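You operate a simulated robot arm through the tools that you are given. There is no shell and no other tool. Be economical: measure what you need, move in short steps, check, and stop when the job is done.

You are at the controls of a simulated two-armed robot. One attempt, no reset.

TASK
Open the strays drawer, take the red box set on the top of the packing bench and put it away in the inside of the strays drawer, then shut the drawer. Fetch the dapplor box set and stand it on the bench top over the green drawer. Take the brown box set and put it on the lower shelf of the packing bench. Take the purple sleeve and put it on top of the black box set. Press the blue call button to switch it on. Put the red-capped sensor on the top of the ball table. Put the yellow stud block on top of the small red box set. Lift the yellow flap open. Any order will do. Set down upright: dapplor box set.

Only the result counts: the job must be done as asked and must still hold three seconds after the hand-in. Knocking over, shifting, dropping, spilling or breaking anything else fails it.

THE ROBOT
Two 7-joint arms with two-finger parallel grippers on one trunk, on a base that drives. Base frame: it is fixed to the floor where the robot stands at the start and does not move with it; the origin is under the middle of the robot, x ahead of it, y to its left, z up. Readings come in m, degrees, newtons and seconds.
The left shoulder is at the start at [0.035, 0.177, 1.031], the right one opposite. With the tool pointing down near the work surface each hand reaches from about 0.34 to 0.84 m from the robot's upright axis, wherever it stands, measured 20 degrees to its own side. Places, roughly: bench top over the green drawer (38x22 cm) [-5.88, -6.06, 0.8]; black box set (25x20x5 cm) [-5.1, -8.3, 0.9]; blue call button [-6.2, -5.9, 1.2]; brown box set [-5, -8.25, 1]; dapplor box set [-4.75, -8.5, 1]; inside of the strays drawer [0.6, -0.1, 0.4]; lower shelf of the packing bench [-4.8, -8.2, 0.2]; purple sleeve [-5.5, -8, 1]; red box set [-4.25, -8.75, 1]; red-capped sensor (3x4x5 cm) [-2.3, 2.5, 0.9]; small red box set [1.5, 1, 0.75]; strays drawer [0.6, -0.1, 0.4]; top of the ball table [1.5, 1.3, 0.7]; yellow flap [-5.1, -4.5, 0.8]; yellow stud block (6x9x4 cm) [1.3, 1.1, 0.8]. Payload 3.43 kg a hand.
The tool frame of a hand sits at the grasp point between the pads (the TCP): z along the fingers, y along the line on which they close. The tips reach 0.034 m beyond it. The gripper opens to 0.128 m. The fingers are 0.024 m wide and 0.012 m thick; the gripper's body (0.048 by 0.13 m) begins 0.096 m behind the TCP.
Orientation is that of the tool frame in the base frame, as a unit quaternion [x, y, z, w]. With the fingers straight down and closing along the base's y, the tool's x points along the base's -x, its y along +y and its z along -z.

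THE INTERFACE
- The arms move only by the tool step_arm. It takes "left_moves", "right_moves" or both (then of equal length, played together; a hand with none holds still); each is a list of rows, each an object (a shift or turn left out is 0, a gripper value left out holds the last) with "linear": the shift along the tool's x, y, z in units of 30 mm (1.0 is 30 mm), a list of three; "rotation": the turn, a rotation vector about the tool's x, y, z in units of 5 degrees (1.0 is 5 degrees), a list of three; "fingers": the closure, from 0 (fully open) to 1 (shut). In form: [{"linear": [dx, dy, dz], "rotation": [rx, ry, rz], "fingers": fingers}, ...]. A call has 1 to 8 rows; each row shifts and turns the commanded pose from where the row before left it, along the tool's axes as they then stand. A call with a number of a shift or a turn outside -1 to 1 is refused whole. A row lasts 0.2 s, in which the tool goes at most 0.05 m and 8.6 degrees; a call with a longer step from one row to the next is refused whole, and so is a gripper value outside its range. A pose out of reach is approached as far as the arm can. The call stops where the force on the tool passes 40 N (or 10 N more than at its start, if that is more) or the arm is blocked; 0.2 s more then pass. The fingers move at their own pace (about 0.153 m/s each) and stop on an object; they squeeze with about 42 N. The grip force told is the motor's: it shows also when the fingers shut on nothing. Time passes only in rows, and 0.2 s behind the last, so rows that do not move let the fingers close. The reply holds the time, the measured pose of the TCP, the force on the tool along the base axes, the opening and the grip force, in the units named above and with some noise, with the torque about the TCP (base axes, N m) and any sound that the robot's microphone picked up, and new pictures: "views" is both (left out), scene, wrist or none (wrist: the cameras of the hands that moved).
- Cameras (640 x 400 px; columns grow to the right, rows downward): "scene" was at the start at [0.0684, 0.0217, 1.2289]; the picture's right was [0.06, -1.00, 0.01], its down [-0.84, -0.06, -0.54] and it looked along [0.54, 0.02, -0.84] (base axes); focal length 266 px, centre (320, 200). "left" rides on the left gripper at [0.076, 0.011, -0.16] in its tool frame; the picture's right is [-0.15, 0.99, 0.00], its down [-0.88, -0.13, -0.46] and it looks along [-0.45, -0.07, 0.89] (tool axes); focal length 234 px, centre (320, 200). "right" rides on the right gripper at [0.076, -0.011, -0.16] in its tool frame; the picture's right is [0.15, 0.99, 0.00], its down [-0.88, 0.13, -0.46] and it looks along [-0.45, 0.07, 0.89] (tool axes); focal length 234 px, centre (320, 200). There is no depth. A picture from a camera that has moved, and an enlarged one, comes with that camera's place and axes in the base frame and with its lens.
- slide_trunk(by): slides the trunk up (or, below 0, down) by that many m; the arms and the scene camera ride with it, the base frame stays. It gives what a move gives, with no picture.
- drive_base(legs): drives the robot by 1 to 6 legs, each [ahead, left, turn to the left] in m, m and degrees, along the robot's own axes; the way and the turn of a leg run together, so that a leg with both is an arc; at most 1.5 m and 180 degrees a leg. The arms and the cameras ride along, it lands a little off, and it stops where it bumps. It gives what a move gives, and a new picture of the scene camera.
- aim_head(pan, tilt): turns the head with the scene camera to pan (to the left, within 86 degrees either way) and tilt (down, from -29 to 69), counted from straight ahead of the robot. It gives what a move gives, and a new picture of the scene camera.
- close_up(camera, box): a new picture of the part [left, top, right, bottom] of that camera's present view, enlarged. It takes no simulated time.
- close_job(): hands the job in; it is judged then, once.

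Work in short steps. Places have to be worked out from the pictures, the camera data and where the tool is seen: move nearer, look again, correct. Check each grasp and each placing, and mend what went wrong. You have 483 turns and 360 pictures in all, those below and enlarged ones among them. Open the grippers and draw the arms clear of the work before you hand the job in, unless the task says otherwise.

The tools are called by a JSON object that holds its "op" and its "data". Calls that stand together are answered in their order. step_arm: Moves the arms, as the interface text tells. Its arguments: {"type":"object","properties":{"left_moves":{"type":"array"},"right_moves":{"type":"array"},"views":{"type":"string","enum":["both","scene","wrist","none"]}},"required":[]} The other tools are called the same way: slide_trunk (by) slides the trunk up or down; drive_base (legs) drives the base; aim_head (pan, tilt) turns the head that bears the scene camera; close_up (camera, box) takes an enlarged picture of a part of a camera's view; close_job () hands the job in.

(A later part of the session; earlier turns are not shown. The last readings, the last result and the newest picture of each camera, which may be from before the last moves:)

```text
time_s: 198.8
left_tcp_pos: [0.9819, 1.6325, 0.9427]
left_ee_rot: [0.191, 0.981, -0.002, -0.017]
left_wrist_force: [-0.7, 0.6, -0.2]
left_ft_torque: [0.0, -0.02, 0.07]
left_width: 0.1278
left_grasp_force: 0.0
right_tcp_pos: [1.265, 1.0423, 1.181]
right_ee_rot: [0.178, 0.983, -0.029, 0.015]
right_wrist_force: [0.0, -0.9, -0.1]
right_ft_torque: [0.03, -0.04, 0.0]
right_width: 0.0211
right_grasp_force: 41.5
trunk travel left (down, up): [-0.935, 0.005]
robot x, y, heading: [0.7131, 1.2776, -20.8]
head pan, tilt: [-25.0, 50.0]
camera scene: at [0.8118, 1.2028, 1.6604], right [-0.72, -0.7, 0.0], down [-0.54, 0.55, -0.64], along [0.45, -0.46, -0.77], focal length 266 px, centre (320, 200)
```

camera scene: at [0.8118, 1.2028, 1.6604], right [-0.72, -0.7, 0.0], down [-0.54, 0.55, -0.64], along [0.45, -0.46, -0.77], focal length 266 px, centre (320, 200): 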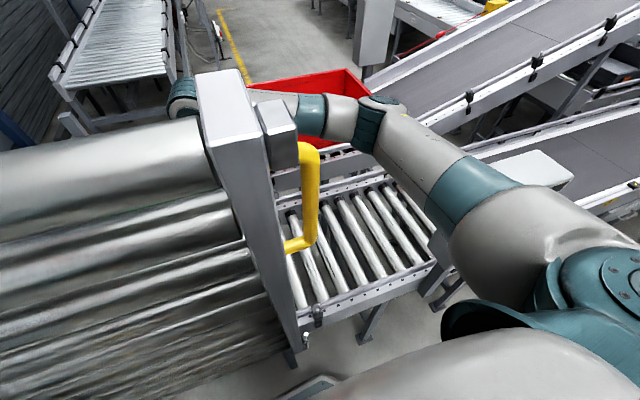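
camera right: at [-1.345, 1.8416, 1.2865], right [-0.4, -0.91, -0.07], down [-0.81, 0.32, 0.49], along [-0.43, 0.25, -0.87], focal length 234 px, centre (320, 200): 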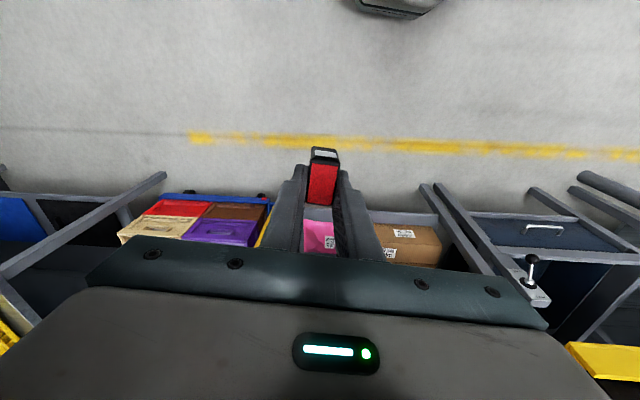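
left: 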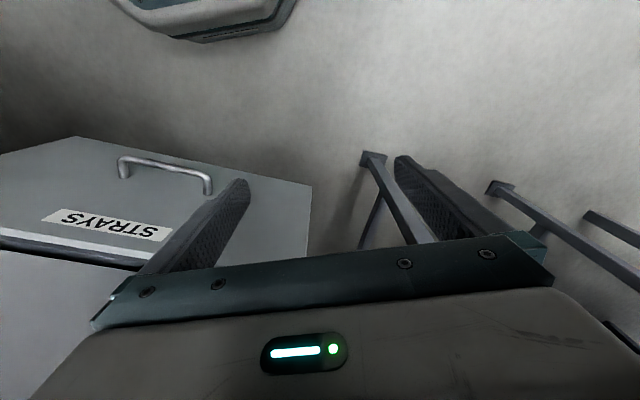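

The arm goes cleanly through the gap. Now look through the right wrist camera.

{"op": "step_arm", "data": {"right_moves": [{"linear": [-0.5, 0, 0]}], "views": "wrist"}}

```text
time_s: 199.2
left_tcp_pos: [0.9808, 1.6331, 0.9414]
left_ee_rot: [0.19, 0.982, -0.002, -0.017]
left_wrist_force: [-0.5, -1.0, -0.1]
left_ft_torque: [0.03, 0.01, 0.01]
left_width: 0.1281
left_grasp_force: 0.2
right_tcp_pos: [1.2796, 1.0359, 1.1815]
right_ee_rot: [0.18, 0.983, -0.029, 0.016]
right_wrist_force: [1.1, -0.1, 0.0]
right_ft_torque: [-0.02, 0.03, 0.01]
right_width: 0.0207
right_grasp_force: 42.3
trunk travel left (down, up): [-0.935, 0.005]
robot x, y, heading: [0.714, 1.2757, -20.7]
head pan, tilt: [-25.0, 50.0]
camera right: at [1.2016, 1.0631, 1.3399], right [0.21, 0.98, -0.06], down [0.86, -0.16, 0.48], along [0.46, -0.15, -0.87], focal length 234 px, centre (320, 200)
```

right: 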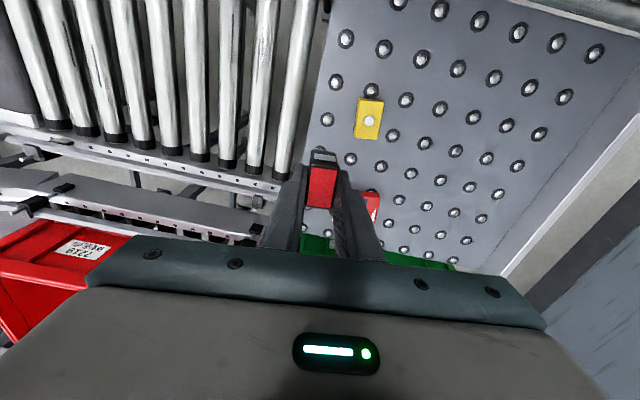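

I choose a free cell between balls at about (1.426, 1.011), left of the red set, for the sensor. Move above it.

{"op": "step_arm", "data": {"right_moves": [{"linear": [-0.9, 0.2, 0.4]}, {"linear": [-0.9, 0.2, 0.4]}, {"linear": [-0.9, 0.2, 0.7]}, {"linear": [-0.6, 0.2, 0.9]}, {"linear": [-0.5, 0.2, 0.9]}, {"linear": [-0.4, 0.2, 0.9]}, {"linear": [-0.3, 0.1, 0.9]}], "views": "wrist"}}

```text
time_s: 200.8
left_tcp_pos: [0.9806, 1.6333, 0.9418]
left_ee_rot: [0.191, 0.981, -0.002, -0.017]
left_wrist_force: [0.6, 0.4, 0.3]
left_ft_torque: [0.0, 0.01, 0.01]
left_width: 0.1281
left_grasp_force: 0.1
right_tcp_pos: [1.4237, 1.0168, 1.0323]
right_ee_rot: [0.179, 0.983, -0.03, 0.016]
right_wrist_force: [0.3, -0.1, -0.6]
right_ft_torque: [0.03, 0.02, -0.03]
right_width: 0.0207
right_grasp_force: 41.9
trunk travel left (down, up): [-0.935, 0.005]
robot x, y, heading: [0.7105, 1.2772, -20.7]
head pan, tilt: [-25.0, 50.0]
camera right: at [1.345, 1.0438, 1.1903], right [0.21, 0.98, -0.06], down [0.86, -0.16, 0.48], along [0.46, -0.15, -0.87], focal length 234 px, centre (320, 200)
```

right: 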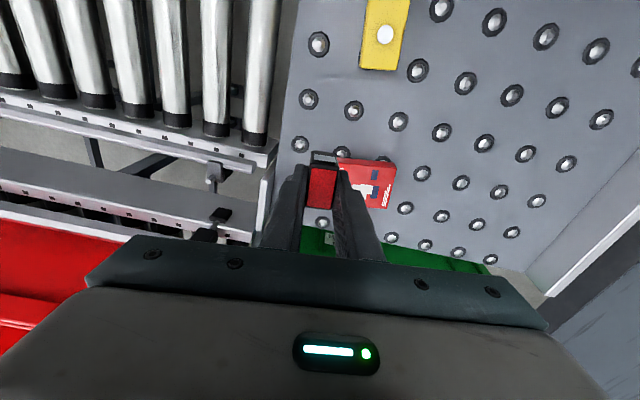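

The cell centre is at (1.430, 1.011), table surface around z 0.74. Descend most of the way.

{"op": "step_arm", "data": {"right_moves": [{"linear": [0.05, 0.05, 1]}, {"linear": [0.05, 0.05, 1]}, {"linear": [0.05, 0.05, 1]}, {"linear": [0.05, 0.05, 1]}, {"linear": [0, 0.05, 1]}, {"linear": [0, 0, 1]}, {"linear": [0, 0, 0.5]}], "views": "wrist"}}

```text
time_s: 202.4
left_tcp_pos: [0.9804, 1.6323, 0.9422]
left_ee_rot: [0.19, 0.982, 0.0, -0.017]
left_wrist_force: [0.4, -0.4, -0.3]
left_ft_torque: [0.03, 0.03, 0.03]
left_width: 0.1281
left_grasp_force: 0.0
right_tcp_pos: [1.3846, 1.0129, 0.8778]
right_ee_rot: [0.179, 0.983, -0.029, 0.016]
right_wrist_force: [0.4, -0.4, -0.6]
right_ft_torque: [-0.01, 0.0, -0.01]
right_width: 0.021
right_grasp_force: 42.0
right hand out of reach, approached as far as the arm can: row 3, 4, 5, 6, 7
trunk travel left (down, up): [-0.935, 0.005]
robot x, y, heading: [0.7118, 1.2768, -20.6]
head pan, tilt: [-25.0, 50.0]
camera right: at [1.3062, 1.0394, 1.0346], right [0.21, 0.98, -0.06], down [0.86, -0.16, 0.48], along [0.46, -0.15, -0.87], focal length 234 px, centre (320, 200)
```

right: 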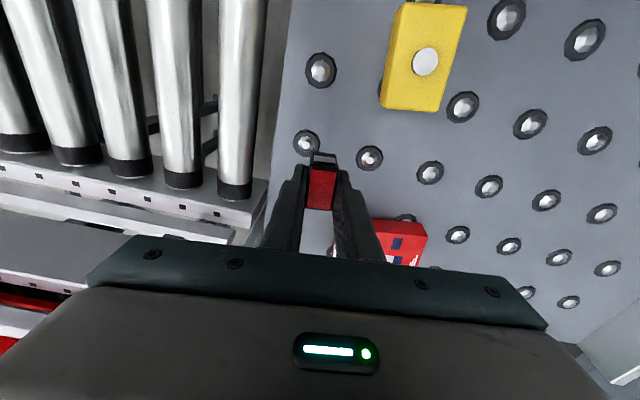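

Out of reach from this shoulder height. Raise the hand, lower the trunk 0.16, and check.

{"op": "step_arm", "data": {"right_moves": [{"linear": [-0.3, 0, -1]}, {"linear": [-0.3, 0, -1]}, {"linear": [-0.3, 0, -1]}, {"linear": [-0.4, 0, -1]}, {"linear": [0, 0, -1]}], "views": "none"}}

{"op": "slide_trunk", "data": {"by": -0.16}}

{"op": "step_arm", "data": {"right_moves": [{}], "views": "both"}}

```text
time_s: 203.6
left_tcp_pos: [0.98, 1.6332, 0.9429]
left_ee_rot: [0.191, 0.981, -0.002, -0.017]
left_wrist_force: [-0.4, -0.5, 0.3]
left_ft_torque: [0.02, -0.01, 0.02]
left_width: 0.1278
left_grasp_force: 0.1
right_tcp_pos: [1.4176, 1.0088, 1.0323]
right_ee_rot: [0.177, 0.984, -0.03, 0.017]
right_wrist_force: [0.4, -0.6, -0.8]
right_ft_torque: [-0.01, -0.01, -0.06]
right_width: 0.021
right_grasp_force: 42.4
trunk travel left (down, up): [-0.935, 0.005]
robot x, y, heading: [0.708, 1.2766, -20.4]
head pan, tilt: [-25.0, 50.0]
```

```text
time_s: 205.4
left_tcp_pos: [0.9804, 1.634, 0.7819]
left_ee_rot: [0.191, 0.981, -0.002, -0.017]
left_wrist_force: [-0.5, 0.7, 0.1]
left_ft_torque: [-0.01, -0.01, 0.01]
left_width: 0.128
left_grasp_force: 0.0
right_tcp_pos: [1.4179, 1.0104, 0.8714]
right_ee_rot: [0.178, 0.983, -0.029, 0.016]
right_wrist_force: [-0.5, -0.4, -0.5]
right_ft_torque: [-0.02, -0.01, 0.02]
right_width: 0.0207
right_grasp_force: 42.2
trunk travel left (down, up): [-0.775, 0.165]
robot x, y, heading: [0.7102, 1.2783, -20.9]
head pan, tilt: [-25.0, 50.0]
```

```text
time_s: 205.8
left_tcp_pos: [0.9806, 1.6331, 0.7815]
left_ee_rot: [0.191, 0.981, -0.001, -0.018]
left_wrist_force: [-0.6, 0.0, -1.4]
left_ft_torque: [0.0, -0.02, 0.02]
left_width: 0.1278
left_grasp_force: 0.1
right_tcp_pos: [1.4181, 1.0098, 0.8711]
right_ee_rot: [0.178, 0.983, -0.03, 0.016]
right_wrist_force: [0.6, 0.4, -0.1]
right_ft_torque: [0.01, -0.04, 0.01]
right_width: 0.0208
right_grasp_force: 42.3
trunk travel left (down, up): [-0.775, 0.165]
robot x, y, heading: [0.7117, 1.2748, -20.7]
head pan, tilt: [-25.0, 50.0]
camera scene: at [0.811, 1.2033, 1.5006], right [-0.72, -0.7, 0.0], down [-0.54, 0.55, -0.64], along [0.45, -0.46, -0.77], focal length 266 px, centre (320, 200)
camera right: at [1.3397, 1.0366, 1.0289], right [0.21, 0.98, -0.06], down [0.86, -0.16, 0.48], along [0.46, -0.15, -0.87], focal length 234 px, centre (320, 200)
```

scene: 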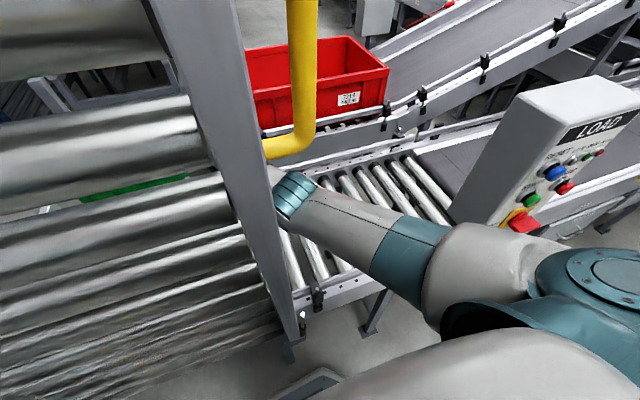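
right: 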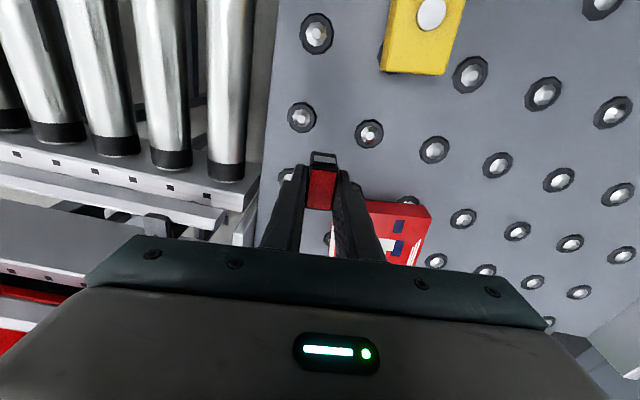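

Clearances are fine. Descend to TCP 0.787.

{"op": "step_arm", "data": {"right_moves": [{"linear": [-0.05, 0.05, 0.7]}, {"linear": [-0.05, 0.05, 0.7]}, {"linear": [-0.05, 0.05, 0.7]}, {"linear": [0, 0.05, 0.7]}], "views": "wrist"}}

```text
time_s: 206.8
left_tcp_pos: [0.9802, 1.6335, 0.782]
left_ee_rot: [0.191, 0.981, -0.002, -0.018]
left_wrist_force: [0.2, 0.9, 0.6]
left_ft_torque: [-0.01, 0.0, 0.01]
left_width: 0.128
left_grasp_force: 0.0
right_tcp_pos: [1.4169, 1.0079, 0.7906]
right_ee_rot: [0.179, 0.983, -0.03, 0.015]
right_wrist_force: [0.2, -0.5, 0.3]
right_ft_torque: [-0.01, -0.04, -0.01]
right_width: 0.0209
right_grasp_force: 42.3
right hand out of reach, approached as far as the arm can: row 3, 4
trunk travel left (down, up): [-0.775, 0.165]
robot x, y, heading: [0.711, 1.2736, -20.6]
head pan, tilt: [-25.0, 50.0]
camera right: at [1.3382, 1.0343, 0.9481], right [0.21, 0.98, -0.06], down [0.86, -0.16, 0.49], along [0.46, -0.15, -0.87], focal length 234 px, centre (320, 200)
```

right: 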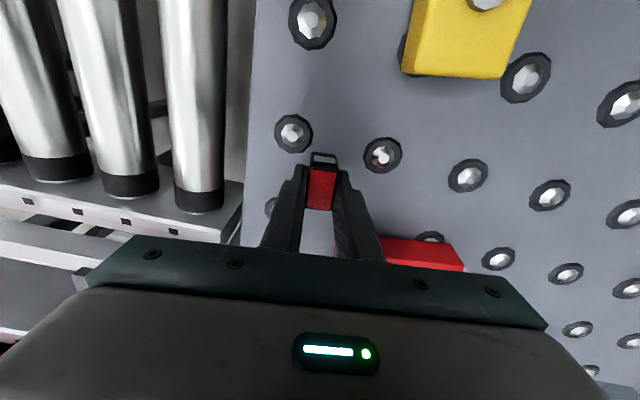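

I use the trunk for the final 14 mm descent.

{"op": "slide_trunk", "data": {"by": -0.014}}

```text
time_s: 207.4
left_tcp_pos: [0.979, 1.6327, 0.769]
left_ee_rot: [0.191, 0.981, -0.002, -0.016]
left_wrist_force: [-0.3, -0.7, -0.5]
left_ft_torque: [0.04, 0.01, 0.01]
left_width: 0.1281
left_grasp_force: 0.1
right_tcp_pos: [1.4176, 1.0073, 0.779]
right_ee_rot: [0.178, 0.983, -0.029, 0.017]
right_wrist_force: [0.3, 1.5, 8.3]
right_ft_torque: [0.14, 0.17, -0.01]
right_width: 0.0209
right_grasp_force: 41.6
trunk travel left (down, up): [-0.761, 0.179]
robot x, y, heading: [0.713, 1.2762, -20.7]
head pan, tilt: [-25.0, 50.0]
```

Contact (8 N), surface at ~0.744. Open the fingers a little to release.

{"op": "step_arm", "data": {"right_moves": [{"fingers": 0.6}, {"fingers": 0.6}], "views": "wrist"}}

```text
time_s: 208.1
left_tcp_pos: [0.9802, 1.6336, 0.7692]
left_ee_rot: [0.191, 0.981, -0.001, -0.018]
left_wrist_force: [-0.5, 0.1, 0.0]
left_ft_torque: [0.0, -0.03, 0.04]
left_width: 0.128
left_grasp_force: 0.0
right_tcp_pos: [1.4163, 1.0084, 0.7758]
right_ee_rot: [0.179, 0.983, -0.03, 0.015]
right_wrist_force: [0.9, 0.2, -0.3]
right_ft_torque: [0.02, -0.02, 0.01]
right_width: 0.051
right_grasp_force: 0.0
trunk travel left (down, up): [-0.761, 0.179]
robot x, y, heading: [0.7125, 1.2771, -20.5]
head pan, tilt: [-25.0, 50.0]
camera right: at [1.3377, 1.0345, 0.9339], right [0.21, 0.98, -0.06], down [0.86, -0.16, 0.48], along [0.46, -0.15, -0.87], focal length 234 px, centre (320, 200)
```

right: 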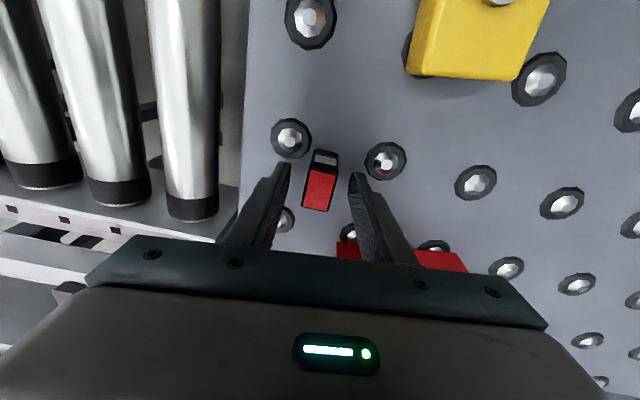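

The sensor stands upright between the balls. Lift straight up with the trunk.

{"op": "slide_trunk", "data": {"by": 0.13}}

{"op": "step_arm", "data": {"right_moves": [{"fingers": 0.1}], "views": "wrist"}}

```text
time_s: 209.6
left_tcp_pos: [0.9809, 1.6333, 0.8983]
left_ee_rot: [0.19, 0.982, -0.002, -0.018]
left_wrist_force: [-0.8, -1.0, 0.5]
left_ft_torque: [-0.01, 0.0, -0.02]
left_width: 0.1281
left_grasp_force: 0.0
right_tcp_pos: [1.4168, 1.0078, 0.9072]
right_ee_rot: [0.178, 0.983, -0.029, 0.017]
right_wrist_force: [-0.1, -0.2, -0.4]
right_ft_torque: [-0.02, 0.03, -0.02]
right_width: 0.0512
right_grasp_force: 0.1
trunk travel left (down, up): [-0.891, 0.049]
robot x, y, heading: [0.7125, 1.2728, -20.7]
head pan, tilt: [-25.0, 50.0]
```

```text
time_s: 210.0
left_tcp_pos: [0.9802, 1.6323, 0.8978]
left_ee_rot: [0.19, 0.982, -0.002, -0.017]
left_wrist_force: [0.3, 0.3, 0.4]
left_ft_torque: [0.0, 0.02, -0.03]
left_width: 0.1278
left_grasp_force: 0.2
right_tcp_pos: [1.4162, 1.0077, 0.9066]
right_ee_rot: [0.178, 0.983, -0.029, 0.015]
right_wrist_force: [-0.4, -0.2, 0.1]
right_ft_torque: [-0.01, -0.01, 0.0]
right_width: 0.1153
right_grasp_force: 0.1
trunk travel left (down, up): [-0.891, 0.049]
robot x, y, heading: [0.7099, 1.2754, -20.6]
head pan, tilt: [-25.0, 50.0]
camera right: at [1.3379, 1.0345, 1.0643], right [0.21, 0.98, -0.06], down [0.86, -0.16, 0.48], along [0.46, -0.15, -0.87], focal length 234 px, centre (320, 200)
```

right: 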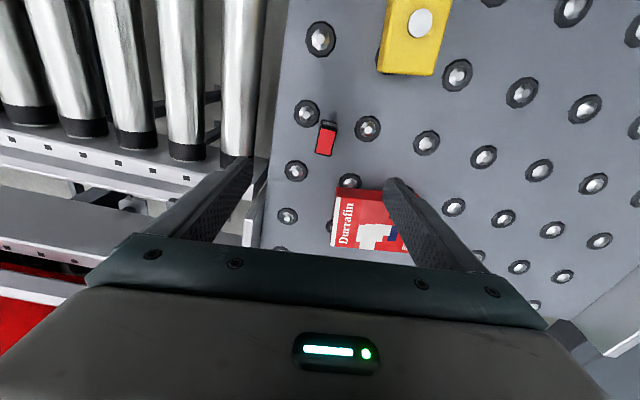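

Sensor fine. Now move back over the yellow block with a small yaw.

{"op": "step_arm", "data": {"right_moves": [{"linear": [0.86, 0.47, -0.2], "rotation": [0, 0, -0.25]}, {"linear": [0.86, 0.47, -0.2], "rotation": [0, 0, -0.25]}, {"linear": [0.86, 0.47, -0.2], "rotation": [0, 0, -0.25]}, {"linear": [0.86, 0.47, 0], "rotation": [0, 0, -0.25]}, {"linear": [0.86, 0.47, 0], "rotation": [0, 0, -0.25]}], "views": "wrist"}}

```text
time_s: 211.4
left_tcp_pos: [0.9807, 1.6292, 0.8978]
left_ee_rot: [0.192, 0.981, -0.001, -0.018]
left_wrist_force: [0.6, -0.2, 0.8]
left_ft_torque: [0.0, 0.02, -0.02]
left_width: 0.1281
left_grasp_force: 0.1
right_tcp_pos: [1.3275, 1.0755, 0.9291]
right_ee_rot: [0.141, 0.988, -0.047, 0.028]
right_wrist_force: [0.0, -0.4, 0.5]
right_ft_torque: [-0.01, -0.01, -0.01]
right_width: 0.1149
right_grasp_force: 0.1
trunk travel left (down, up): [-0.891, 0.049]
robot x, y, heading: [0.7142, 1.2716, -21.0]
head pan, tilt: [-25.0, 50.0]
stopped in row 5 (right hand): the arm was blocked; the commanded pose is now the measured one
camera right: at [1.2445, 1.1022, 1.0838], right [0.14, 0.99, -0.09], down [0.86, -0.07, 0.5], along [0.49, -0.15, -0.86], focal length 234 px, centre (320, 200)
```

right: 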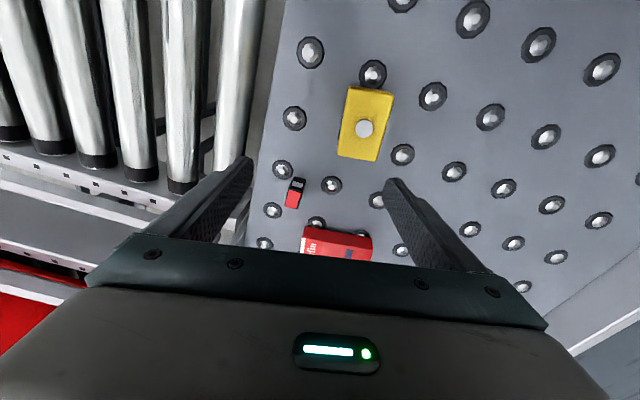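

Something blocked the arm. Check the scene view.

{"op": "aim_head", "data": {"pan": -20, "tilt": 45}}

```text
time_s: 212.1
left_tcp_pos: [0.9818, 1.6296, 0.9001]
left_ee_rot: [0.193, 0.981, 0.0, -0.018]
left_wrist_force: [-0.4, 0.7, 0.6]
left_ft_torque: [0.01, -0.01, -0.03]
left_width: 0.128
left_grasp_force: 0.1
right_tcp_pos: [1.327, 1.0767, 0.9285]
right_ee_rot: [0.14, 0.989, -0.045, 0.028]
right_wrist_force: [-0.7, 0.8, 1.5]
right_ft_torque: [-0.02, 0.02, 0.02]
right_width: 0.1153
right_grasp_force: 0.1
trunk travel left (down, up): [-0.891, 0.049]
robot x, y, heading: [0.7123, 1.2744, -21.0]
head pan, tilt: [-20.0, 45.0]
camera scene: at [0.8196, 1.1984, 1.623], right [-0.65, -0.76, 0.0], down [-0.54, 0.47, -0.7], along [0.53, -0.46, -0.71], focal length 266 px, centre (320, 200)
```

scene: 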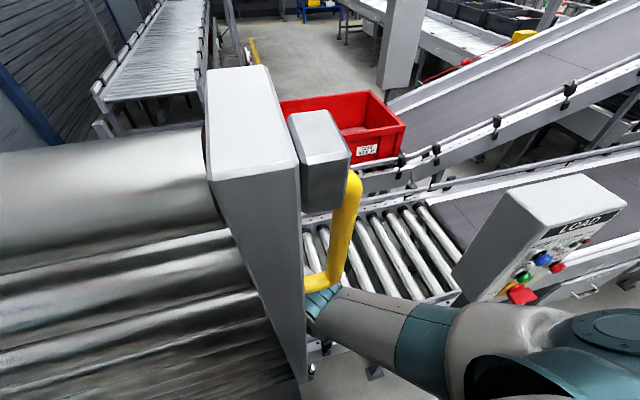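

The forearm's elbow touches the yellow handle from below. I shift away, lower the trunk so the arm passes under it, and keep the hand up.

{"op": "step_arm", "data": {"right_moves": [{"linear": [-0.5, -1, 0]}, {"linear": [-0.5, -0.7, -0.7]}, {"linear": [0, 0, -0.7]}], "views": "none"}}

{"op": "slide_trunk", "data": {"by": -0.08}}

{"op": "step_arm", "data": {"right_moves": [{"linear": [0, 0, -0.8]}, {"linear": [0, 0, -0.8]}, {"linear": [0, 0, -0.8]}], "views": "none"}}

{"op": "slide_trunk", "data": {"by": -0.1}}

```text
time_s: 212.9
left_tcp_pos: [0.9796, 1.6321, 0.8978]
left_ee_rot: [0.191, 0.981, -0.002, -0.017]
left_wrist_force: [-0.6, 1.2, 0.4]
left_ft_torque: [0.01, 0.0, -0.03]
left_width: 0.128
left_grasp_force: 0.1
right_tcp_pos: [1.3386, 1.0335, 0.9763]
right_ee_rot: [0.137, 0.989, -0.045, 0.028]
right_wrist_force: [0.2, 0.4, -0.2]
right_ft_torque: [-0.01, 0.0, 0.0]
right_width: 0.1152
right_grasp_force: 0.2
trunk travel left (down, up): [-0.891, 0.049]
robot x, y, heading: [0.7118, 1.2735, -20.7]
head pan, tilt: [-20.0, 45.0]
```

```text
time_s: 214.1
left_tcp_pos: [0.9811, 1.632, 0.8185]
left_ee_rot: [0.191, 0.981, -0.002, -0.016]
left_wrist_force: [0.5, 0.4, -0.5]
left_ft_torque: [0.01, 0.0, -0.02]
left_width: 0.1279
left_grasp_force: 0.1
right_tcp_pos: [1.3393, 1.032, 0.8963]
right_ee_rot: [0.138, 0.989, -0.046, 0.027]
right_wrist_force: [-0.8, 0.0, -1.1]
right_ft_torque: [-0.01, 0.01, 0.03]
right_width: 0.1153
right_grasp_force: 0.0
trunk travel left (down, up): [-0.811, 0.129]
robot x, y, heading: [0.7133, 1.2796, -20.8]
head pan, tilt: [-20.0, 45.0]
```

```text
time_s: 215.1
left_tcp_pos: [0.9826, 1.624, 0.821]
left_ee_rot: [0.195, 0.981, 0.002, -0.017]
left_wrist_force: [0.3, -0.2, -0.3]
left_ft_torque: [-0.01, 0.03, -0.03]
left_width: 0.128
left_grasp_force: 0.1
right_tcp_pos: [1.3271, 0.9561, 0.9449]
right_ee_rot: [0.171, 0.982, -0.081, 0.016]
right_wrist_force: [0.5, -1.6, 0.1]
right_ft_torque: [0.01, -0.02, -0.02]
right_width: 0.1153
right_grasp_force: 0.0
right hand out of reach, approached as far as the arm can: row 3
trunk travel left (down, up): [-0.811, 0.129]
robot x, y, heading: [0.7094, 1.2716, -20.8]
head pan, tilt: [-20.0, 45.0]
stopped in row 3 (right hand): the arm was blocked; the commanded pose is now the measured one
```

```text
time_s: 216.4
left_tcp_pos: [0.9789, 1.6222, 0.7239]
left_ee_rot: [0.195, 0.981, 0.004, -0.015]
left_wrist_force: [-0.5, -1.0, -0.2]
left_ft_torque: [0.0, -0.03, -0.01]
left_width: 0.128
left_grasp_force: 0.1
right_tcp_pos: [1.3289, 0.9562, 0.8455]
right_ee_rot: [0.169, 0.982, -0.077, 0.02]
right_wrist_force: [-0.1, 0.0, -0.2]
right_ft_torque: [0.03, -0.01, 0.04]
right_width: 0.1152
right_grasp_force: 0.0
trunk travel left (down, up): [-0.711, 0.229]
robot x, y, heading: [0.7118, 1.2716, -21.2]
head pan, tilt: [-20.0, 45.0]
```

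Check the scene and wrist views now.

{"op": "step_arm", "data": {"right_moves": [{}], "views": "both"}}

```text
time_s: 216.8
left_tcp_pos: [0.9794, 1.6218, 0.7229]
left_ee_rot: [0.194, 0.981, 0.004, -0.016]
left_wrist_force: [0.0, 0.5, 0.6]
left_ft_torque: [0.02, 0.0, 0.03]
left_width: 0.1281
left_grasp_force: 0.0
right_tcp_pos: [1.3276, 0.9561, 0.8465]
right_ee_rot: [0.171, 0.982, -0.077, 0.019]
right_wrist_force: [0.5, -0.6, 0.4]
right_ft_torque: [0.0, -0.04, -0.01]
right_width: 0.1151
right_grasp_force: 0.0
trunk travel left (down, up): [-0.711, 0.229]
robot x, y, heading: [0.7108, 1.2717, -21.2]
head pan, tilt: [-20.0, 45.0]
camera scene: at [0.8111, 1.1865, 1.443], right [-0.66, -0.75, -0.01], down [-0.53, 0.47, -0.7], along [0.54, -0.46, -0.71], focal length 266 px, centre (320, 200)
camera right: at [1.2501, 0.9963, 1.0011], right [0.2, 0.97, -0.15], down [0.87, -0.1, 0.49], along [0.46, -0.23, -0.86], focal length 234 px, centre (320, 200)
```

scene: 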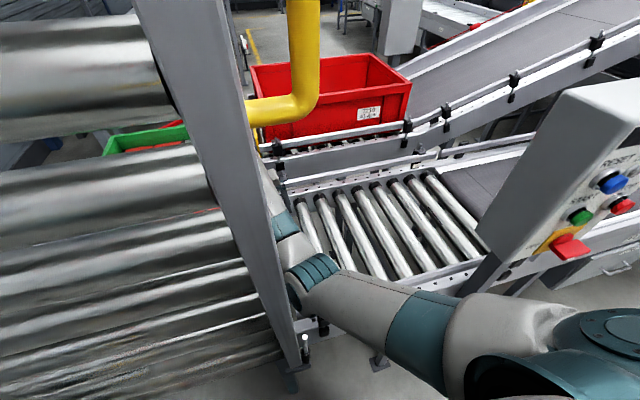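
right: 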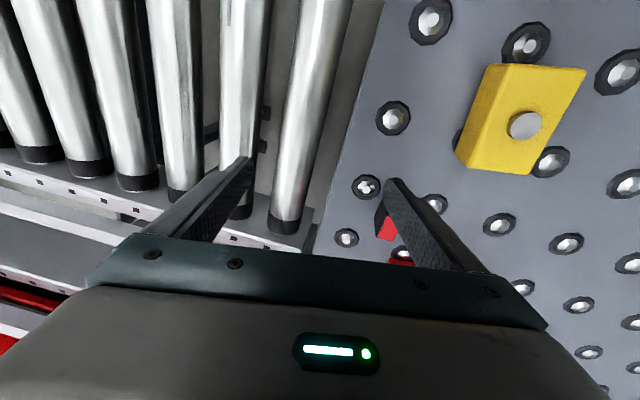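

The elbow sits on the gate side. I shift the base 0.1 to the right for elbow room.

{"op": "drive_base", "data": {"legs": [[0, -0.1, 0]]}}

```text
time_s: 217.9
left_tcp_pos: [0.9447, 1.5351, 0.7195]
left_ee_rot: [0.193, 0.981, -0.001, -0.017]
left_wrist_force: [-0.1, -0.4, 0.1]
left_ft_torque: [0.02, -0.03, 0.02]
left_width: 0.128
left_grasp_force: 0.1
right_tcp_pos: [1.295, 0.8775, 0.8451]
right_ee_rot: [0.166, 0.983, -0.078, 0.017]
right_wrist_force: [0.1, 0.1, -0.6]
right_ft_torque: [0.03, -0.05, -0.02]
right_width: 0.1154
right_grasp_force: 0.1
trunk travel left (down, up): [-0.711, 0.229]
robot x, y, heading: [0.6715, 1.1793, -21.1]
head pan, tilt: [-20.0, 45.0]
camera scene: at [0.781, 1.1075, 1.4434], right [-0.66, -0.76, 0.0], down [-0.53, 0.46, -0.71], along [0.53, -0.46, -0.71], focal length 266 px, centre (320, 200)
```

scene: 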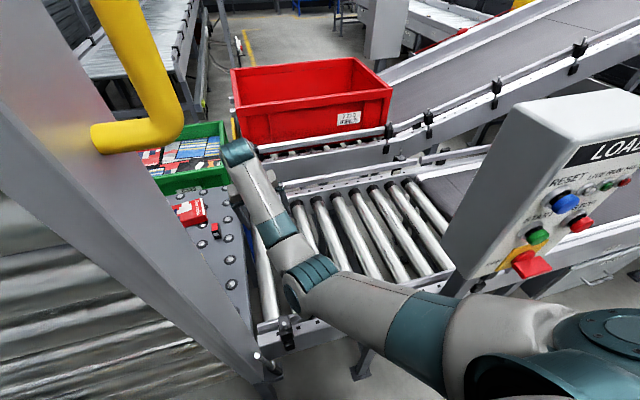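

More room now. Level the tool, lift, and move left toward the block.

{"op": "step_arm", "data": {"right_moves": [{"linear": [0, 0, -1], "rotation": [-0.9, 0, 0]}, {"linear": [0, 0, -1], "rotation": [-0.9, 0, 0]}, {"linear": [0.25, 1, 0]}, {"linear": [0.25, 1, 0]}, {"linear": [0.25, 1, 0]}, {"linear": [0.25, 1, 0]}, {"linear": [0.25, 1, 0]}, {"linear": [0.25, 1, 0]}], "views": "both"}}

```text
time_s: 219.9
left_tcp_pos: [0.9445, 1.535, 0.7185]
left_ee_rot: [0.193, 0.981, -0.002, -0.017]
left_wrist_force: [-1.0, -0.4, 0.6]
left_ft_torque: [-0.03, 0.02, 0.02]
left_width: 0.128
left_grasp_force: 0.1
right_tcp_pos: [1.348, 1.0241, 0.8949]
right_ee_rot: [0.185, 0.982, -0.015, 0.044]
right_wrist_force: [-0.4, -0.7, -0.5]
right_ft_torque: [0.01, 0.01, -0.03]
right_width: 0.1154
right_grasp_force: 0.1
right hand out of reach, approached as far as the arm can: row 1, 2, 3
trunk travel left (down, up): [-0.711, 0.229]
robot x, y, heading: [0.673, 1.1772, -20.8]
head pan, tilt: [-20.0, 45.0]
stopped in row 8 (right hand): the arm was blocked; the commanded pose is now the measured one
camera scene: at [0.7816, 1.1083, 1.4434], right [-0.66, -0.76, 0.0], down [-0.53, 0.46, -0.71], along [0.53, -0.46, -0.71], focal length 266 px, centre (320, 200)
camera right: at [1.2597, 1.0482, 1.0478], right [0.23, 0.97, -0.02], down [0.83, -0.18, 0.53], along [0.51, -0.14, -0.85], focal length 234 px, centre (320, 200)
```

scene: 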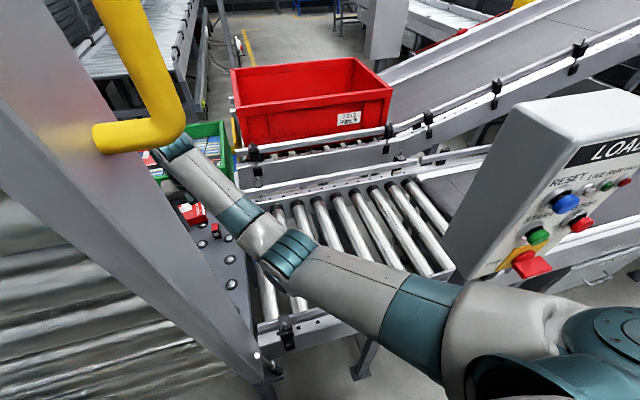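
right: 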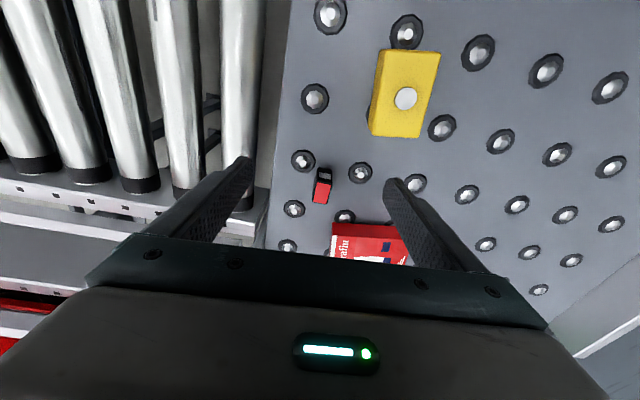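

Not obviously touching. Try continuing in smaller steps toward the block.

{"op": "step_arm", "data": {"right_moves": [{"linear": [0.4, 0.6, 0]}, {"linear": [0.4, 0.6, 0]}, {"linear": [0.4, 0.6, 0]}], "views": "wrist"}}

```text
time_s: 220.9
left_tcp_pos: [0.9458, 1.5356, 0.7181]
left_ee_rot: [0.193, 0.981, -0.002, -0.018]
left_wrist_force: [-0.8, 0.3, -0.7]
left_ft_torque: [0.01, 0.04, 0.03]
left_width: 0.1277
left_grasp_force: 0.0
right_tcp_pos: [1.3451, 1.0566, 0.9023]
right_ee_rot: [0.2, 0.978, -0.023, 0.055]
right_wrist_force: [-0.1, -0.4, -0.1]
right_ft_torque: [0.02, -0.04, 0.04]
right_width: 0.115
right_grasp_force: 0.0
trunk travel left (down, up): [-0.711, 0.229]
robot x, y, heading: [0.6712, 1.1852, -20.9]
head pan, tilt: [-20.0, 45.0]
stopped in row 3 (right hand): the arm was blocked; the commanded pose is now the measured one
camera right: at [1.2552, 1.0884, 1.0526], right [0.26, 0.97, -0.04], down [0.81, -0.19, 0.55], along [0.53, -0.17, -0.83], focal length 234 px, centre (320, 200)
```

right: 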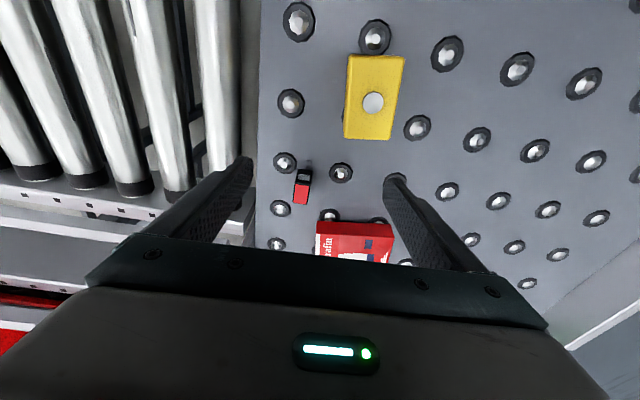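

Let me enlarge the scene around the wrist and handle.

{"op": "aim_head", "data": {"pan": 5, "tilt": 35}}

```text
time_s: 221.8
left_tcp_pos: [0.9442, 1.5368, 0.7178]
left_ee_rot: [0.192, 0.981, -0.002, -0.018]
left_wrist_force: [0.3, 0.0, 0.4]
left_ft_torque: [0.0, -0.02, -0.03]
left_width: 0.1281
left_grasp_force: 0.1
right_tcp_pos: [1.3448, 1.0602, 0.9018]
right_ee_rot: [0.2, 0.978, -0.024, 0.055]
right_wrist_force: [-0.7, 0.2, 0.2]
right_ft_torque: [0.0, 0.01, 0.02]
right_width: 0.1153
right_grasp_force: 0.1
trunk travel left (down, up): [-0.711, 0.229]
robot x, y, heading: [0.6747, 1.1789, -21.1]
head pan, tilt: [5.0, 35.0]
camera scene: at [0.8048, 1.1382, 1.4583], right [-0.28, -0.96, 0.0], down [-0.55, 0.16, -0.82], along [0.79, -0.23, -0.57], focal length 266 px, centre (320, 200)
```

scene: 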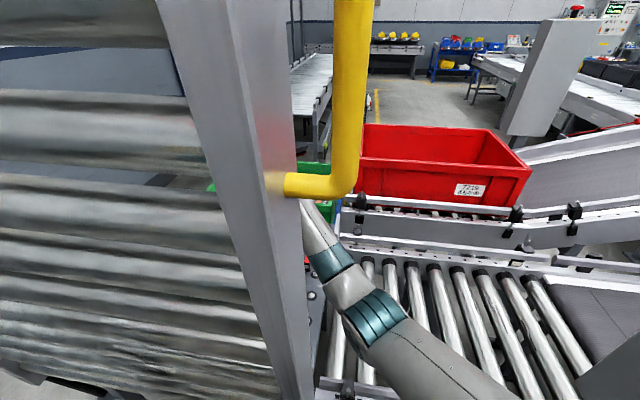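

The forearm bears on the gate post, so I need a steeper diagonal: robot further right and yawed more left. First pull the right hand clear and bring the left hand forward and in.

{"op": "step_arm", "data": {"left_moves": [{"linear": [-1, -0.7, -0.7]}, {"linear": [-1, -0.7, -0.7]}, {"linear": [-1, -0.7, -0.7]}, {"linear": [-1, -0.7, -0.7]}, {"linear": [-1, -0.7, -0.7]}, {"linear": [-1, -0.7, -0.7]}], "right_moves": [{"linear": [-0.4, -1, 0]}, {"linear": [-0.4, -1, 0]}, {"linear": [-0.2, -1, 0]}, {"linear": [0, -1, 0]}, {"linear": [0, -1, 0]}, {"linear": [0, -1, 0]}], "views": "scene"}}

```text
time_s: 223.4
left_tcp_pos: [1.05, 1.4257, 0.8235]
left_ee_rot: [0.163, 0.986, -0.01, -0.019]
left_wrist_force: [4.7, 1.1, -1.1]
left_ft_torque: [-0.16, 0.63, 0.02]
left_width: 0.1279
left_grasp_force: 0.0
left hand out of reach, approached as far as the arm can: row 2, 3, 4
right_tcp_pos: [1.3162, 0.9772, 0.9176]
right_ee_rot: [0.157, 0.985, -0.024, 0.06]
right_wrist_force: [-0.8, 0.9, 0.2]
right_ft_torque: [-0.06, 0.03, -0.01]
right_width: 0.1152
right_grasp_force: 0.0
trunk travel left (down, up): [-0.711, 0.229]
robot x, y, heading: [0.6741, 1.2077, -16.3]
head pan, tilt: [5.0, 35.0]
stopped in row 6 (left hand): the arm was blocked; the commanded pose is now the measured one
camera scene: at [0.7959, 1.1932, 1.4595], right [-0.19, -0.98, 0.01], down [-0.56, 0.1, -0.82], along [0.81, -0.17, -0.57], focal length 266 px, centre (320, 200)
```

scene: 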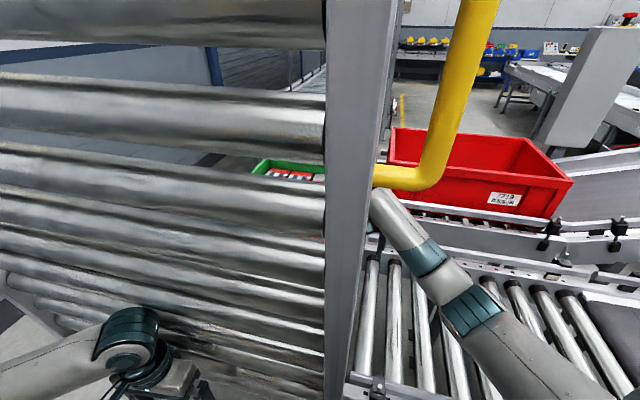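

The left hand touched the gate. Pull it back some and reassess.

{"op": "step_arm", "data": {"left_moves": [{"linear": [1, 0, 0]}, {"linear": [1, 0, 0]}, {"linear": [1, -0.5, 0]}, {"linear": [0.5, -0.5, 0]}], "right_moves": [{"linear": [-0.3, -1, 0]}, {"linear": [-0.3, -1, 0]}, {"linear": [-0.3, -1, 0]}, {"linear": [-0.3, 0, 0]}], "views": "none"}}

{"op": "drive_base", "data": {"legs": [[-0.05, -0.18, 0]]}}

```text
time_s: 224.4
left_tcp_pos: [1.0214, 1.4209, 0.7727]
left_ee_rot: [0.164, 0.986, -0.005, -0.02]
left_wrist_force: [0.2, -0.6, 0.2]
left_ft_torque: [-0.02, 0.02, -0.02]
left_width: 0.1281
left_grasp_force: 0.1
left hand out of reach, approached as far as the arm can: row 1, 2, 3, 4
right_tcp_pos: [1.326, 0.8644, 0.9143]
right_ee_rot: [0.161, 0.985, -0.019, 0.054]
right_wrist_force: [0.3, -0.7, 0.0]
right_ft_torque: [-0.02, 0.03, 0.02]
right_width: 0.1152
right_grasp_force: 0.1
trunk travel left (down, up): [-0.711, 0.229]
robot x, y, heading: [0.6747, 1.2063, -16.6]
head pan, tilt: [5.0, 35.0]
```

```text
time_s: 225.6
left_tcp_pos: [0.9659, 1.344, 0.7723]
left_ee_rot: [0.16, 0.987, -0.009, -0.02]
left_wrist_force: [0.9, -0.2, 0.5]
left_ft_torque: [0.02, 0.01, -0.03]
left_width: 0.1281
left_grasp_force: 0.0
right_tcp_pos: [1.276, 0.8047, 0.9157]
right_ee_rot: [0.149, 0.987, -0.017, 0.054]
right_wrist_force: [0.5, -0.3, 0.0]
right_ft_torque: [0.02, -0.03, -0.02]
right_width: 0.1151
right_grasp_force: 0.0
trunk travel left (down, up): [-0.711, 0.229]
robot x, y, heading: [0.6211, 1.1242, -16.2]
head pan, tilt: [5.0, 35.0]
stopped in leg 1: the robot was blocked; the commanded pose is now the measured one
camera scene: at [0.7554, 1.1002, 1.4586], right [-0.19, -0.98, 0.01], down [-0.56, 0.11, -0.82], along [0.8, -0.16, -0.57], focal length 266 px, centre (320, 200)
```

scene: 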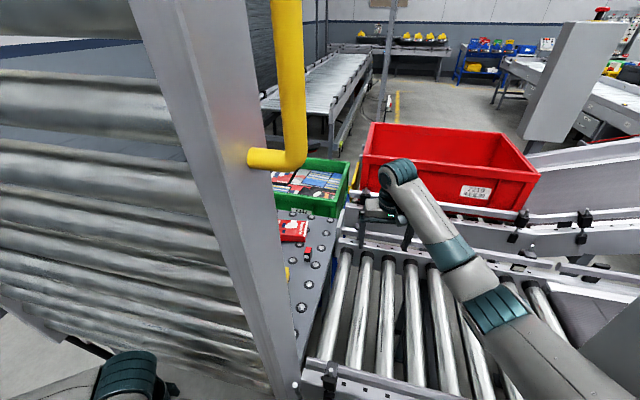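

Blocked on the right by the panel side. I alternate: turn left 15°, then shift right 0.12.

{"op": "drive_base", "data": {"legs": [[0, 0, 14]]}}

{"op": "drive_base", "data": {"legs": [[-0.03, -0.12, 0]]}}

```text
time_s: 226.9
left_tcp_pos: [0.9024, 1.4131, 0.7746]
left_ee_rot: [0.042, 0.999, -0.008, -0.019]
left_wrist_force: [-0.3, -0.4, 0.3]
left_ft_torque: [0.0, -0.02, -0.03]
left_width: 0.128
left_grasp_force: 0.1
right_tcp_pos: [1.3318, 0.9597, 0.9139]
right_ee_rot: [0.031, 0.998, -0.007, 0.055]
right_wrist_force: [-0.1, 0.5, 0.3]
right_ft_torque: [-0.03, 0.0, -0.01]
right_width: 0.1153
right_grasp_force: 0.1
trunk travel left (down, up): [-0.711, 0.229]
robot x, y, heading: [0.6179, 1.1204, -2.5]
head pan, tilt: [5.0, 35.0]
camera scene: at [0.755, 1.1232, 1.4583], right [0.04, -1.0, 0.0], down [-0.57, -0.02, -0.82], along [0.82, 0.03, -0.57], focal length 266 px, centre (320, 200)
```

scene: 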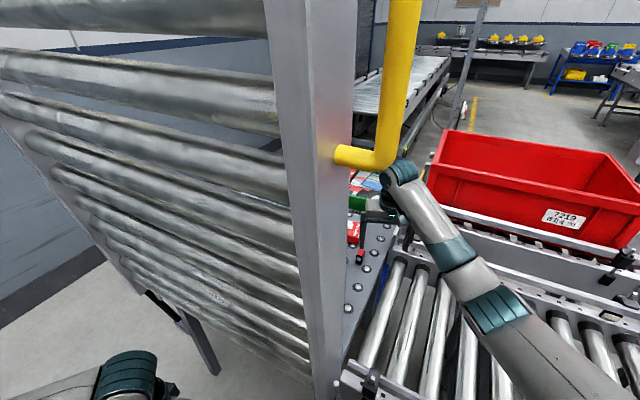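

```text
time_s: 228.0
left_tcp_pos: [0.8786, 1.3542, 0.7685]
left_ee_rot: [0.037, 0.999, -0.015, -0.021]
left_wrist_force: [0.2, -0.2, -0.6]
left_ft_torque: [-0.01, 0.0, 0.02]
left_width: 0.1281
left_grasp_force: 0.1
right_tcp_pos: [1.3106, 0.9175, 0.9144]
right_ee_rot: [0.02, 0.998, -0.008, 0.053]
right_wrist_force: [0.3, 0.0, 0.6]
right_ft_torque: [-0.03, 0.02, 0.01]
right_width: 0.1151
right_grasp_force: 0.1
trunk travel left (down, up): [-0.711, 0.229]
robot x, y, heading: [0.5981, 1.0487, -2.0]
head pan, tilt: [5.0, 35.0]
stopped in leg 1: the robot was blocked; the commanded pose is now the measured one
camera scene: at [0.7366, 1.0717, 1.4584], right [0.05, -1.0, 0.01], down [-0.58, -0.04, -0.82], along [0.82, 0.04, -0.58], focal length 266 px, centre (320, 200)
```

scene: 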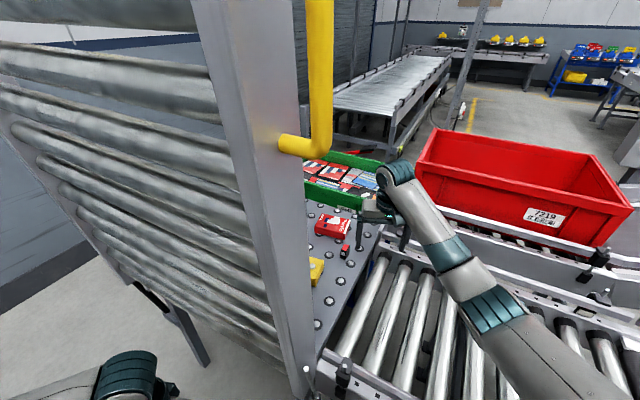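

Better geometry now. Turn left 12° more.

{"op": "drive_base", "data": {"legs": [[0, 0, 12]]}}

{"op": "step_arm", "data": {"right_moves": [{}], "views": "wrist"}}

```text
time_s: 229.2
left_tcp_pos: [0.8107, 1.3932, 0.7733]
left_ee_rot: [-0.065, 0.998, -0.01, -0.019]
left_wrist_force: [0.7, 0.1, 0.5]
left_ft_torque: [-0.02, 0.03, 0.01]
left_width: 0.1282
left_grasp_force: 0.1
right_tcp_pos: [1.3246, 1.0488, 0.9128]
right_ee_rot: [-0.079, 0.995, 0.003, 0.054]
right_wrist_force: [-0.2, -0.3, -0.1]
right_ft_torque: [0.02, 0.06, 0.03]
right_width: 0.1154
right_grasp_force: 0.0
trunk travel left (down, up): [-0.711, 0.229]
robot x, y, heading: [0.596, 1.046, 10.0]
head pan, tilt: [5.0, 35.0]
camera scene: at [0.7291, 1.0797, 1.4581], right [0.26, -0.97, 0.0], down [-0.56, -0.15, -0.82], along [0.79, 0.21, -0.57], focal length 266 px, centre (320, 200)
```

scene: 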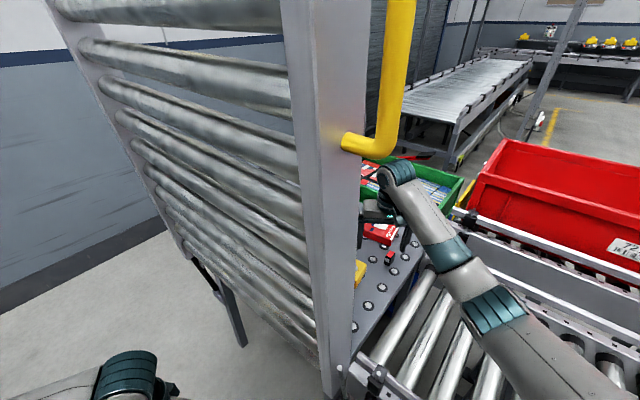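

```text
time_s: 229.6
left_tcp_pos: [0.8104, 1.3927, 0.7728]
left_ee_rot: [-0.066, 0.998, -0.01, -0.018]
left_wrist_force: [0.0, 0.3, -0.1]
left_ft_torque: [0.02, 0.03, 0.0]
left_width: 0.1281
left_grasp_force: 0.0
right_tcp_pos: [1.3241, 1.0478, 0.913]
right_ee_rot: [-0.079, 0.995, 0.003, 0.054]
right_wrist_force: [-0.5, 0.1, 0.2]
right_ft_torque: [0.03, 0.0, 0.02]
right_width: 0.1153
right_grasp_force: 0.0
trunk travel left (down, up): [-0.711, 0.229]
robot x, y, heading: [0.5976, 1.0497, 9.9]
head pan, tilt: [5.0, 35.0]
camera right: at [1.2331, 1.0241, 1.0641], right [-0.3, 0.95, -0.02], down [0.79, 0.26, 0.55], along [0.53, 0.15, -0.84], focal length 234 px, centre (320, 200)
```

right: 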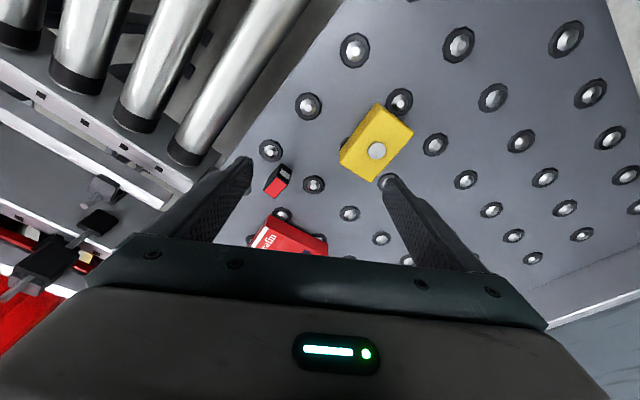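

The forearm now clears the post. Rotate the tool to the block's short axis (~75.7°), level it, and move over the block.

{"op": "step_arm", "data": {"right_moves": [{"linear": [0.1, 0.43, 0], "rotation": [0, 0.24, 0.94]}, {"linear": [0.1, 0.43, 0], "rotation": [0, 0.24, 0.94]}, {"linear": [0.1, 0.43, 0], "rotation": [0, 0.24, 0.94]}, {"linear": [0.1, 0.43, 0], "rotation": [0, 0.24, 0.94]}, {"linear": [0.1, 0.43, 0], "rotation": [0, 0.24, 0.94]}, {}], "views": "both"}}

```text
time_s: 231.0
left_tcp_pos: [0.8092, 1.3936, 0.7735]
left_ee_rot: [-0.065, 0.998, -0.01, -0.018]
left_wrist_force: [-0.6, 0.0, -0.9]
left_ft_torque: [0.03, -0.01, 0.03]
left_width: 0.1279
left_grasp_force: 0.0
right_tcp_pos: [1.3084, 1.1144, 0.9145]
right_ee_rot: [0.125, 0.992, 0.01, 0.001]
right_wrist_force: [1.2, 0.4, -0.5]
right_ft_torque: [0.01, 0.01, 0.01]
right_width: 0.1155
right_grasp_force: 0.1
trunk travel left (down, up): [-0.711, 0.229]
robot x, y, heading: [0.5943, 1.0479, 9.7]
head pan, tilt: [5.0, 35.0]
camera scene: at [0.7278, 1.0789, 1.4583], right [0.26, -0.97, 0.0], down [-0.55, -0.15, -0.82], along [0.79, 0.21, -0.57], focal length 266 px, centre (320, 200)
camera right: at [1.2317, 1.119, 1.0728], right [0.1, 0.99, 0.02], down [0.88, -0.1, 0.46], along [0.46, -0.03, -0.89], focal length 234 px, centre (320, 200)
```

scene: 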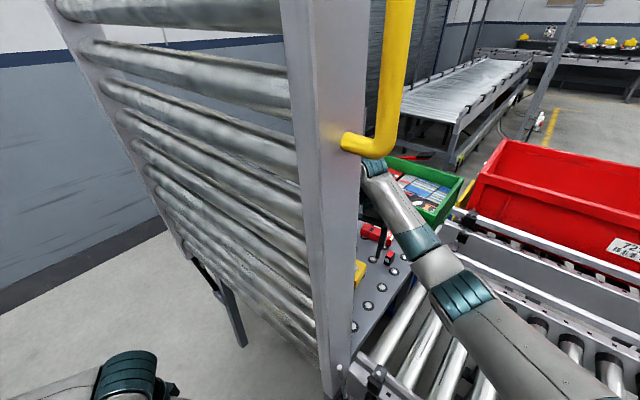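
right: 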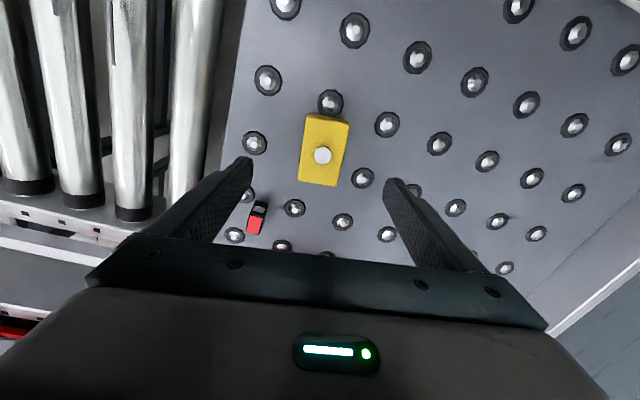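

The block is centred and aligned. Narrow the fingers and descend to z≈0.79.

{"op": "step_arm", "data": {"right_moves": [{"linear": [-0.1, 0.1, 0.8], "fingers": 0.3}, {"linear": [-0.1, 0.1, 0.8], "fingers": 0.3}, {"linear": [0, 0, 0.8]}, {"linear": [0, 0, 0.8]}, {"linear": [0, 0, 0.7]}], "views": "wrist"}}

```text
time_s: 232.2
left_tcp_pos: [0.8089, 1.3943, 0.7735]
left_ee_rot: [-0.065, 0.998, -0.01, -0.017]
left_wrist_force: [0.2, -0.7, 0.3]
left_ft_torque: [0.03, 0.02, 0.02]
left_width: 0.1278
left_grasp_force: 0.0
right_tcp_pos: [1.3173, 1.1199, 0.7961]
right_ee_rot: [0.125, 0.992, 0.01, 0.001]
right_wrist_force: [0.8, -0.5, 0.1]
right_ft_torque: [-0.05, 0.01, -0.01]
right_width: 0.0897
right_grasp_force: 0.1
trunk travel left (down, up): [-0.711, 0.229]
robot x, y, heading: [0.595, 1.0471, 10.1]
head pan, tilt: [5.0, 35.0]
camera right: at [1.2398, 1.1263, 0.9559], right [0.1, 0.99, 0.02], down [0.88, -0.1, 0.46], along [0.46, -0.03, -0.89], focal length 234 px, centre (320, 200)
```

right: 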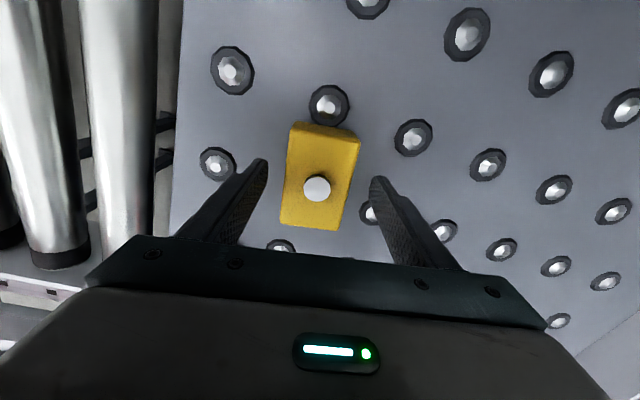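

Well straddled. Close the fingers.

{"op": "step_arm", "data": {"right_moves": [{"linear": [0, -0.1, 0.15]}, {"fingers": 1}, {"fingers": 1}, {"fingers": 1}], "views": "wrist"}}

```text
time_s: 233.2
left_tcp_pos: [0.8092, 1.3943, 0.7726]
left_ee_rot: [-0.066, 0.998, -0.01, -0.018]
left_wrist_force: [0.0, 0.0, -0.6]
left_ft_torque: [0.02, -0.01, 0.02]
left_width: 0.1282
left_grasp_force: 0.1
right_tcp_pos: [1.3156, 1.1176, 0.7906]
right_ee_rot: [0.125, 0.992, 0.01, 0.001]
right_wrist_force: [0.0, -0.5, 0.2]
right_ft_torque: [-0.08, -0.07, 0.01]
right_width: 0.0544
right_grasp_force: 42.1
trunk travel left (down, up): [-0.711, 0.229]
robot x, y, heading: [0.5939, 1.0473, 9.9]
head pan, tilt: [5.0, 35.0]
camera right: at [1.2388, 1.1234, 0.9515], right [0.1, 0.99, 0.02], down [0.88, -0.1, 0.46], along [0.46, -0.03, -0.89], focal length 234 px, centre (320, 200)
```

right: 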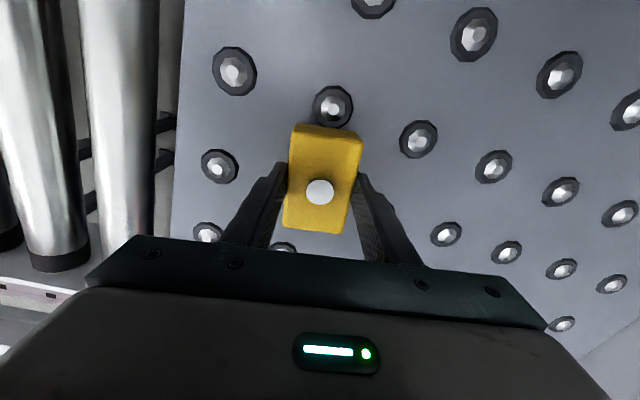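

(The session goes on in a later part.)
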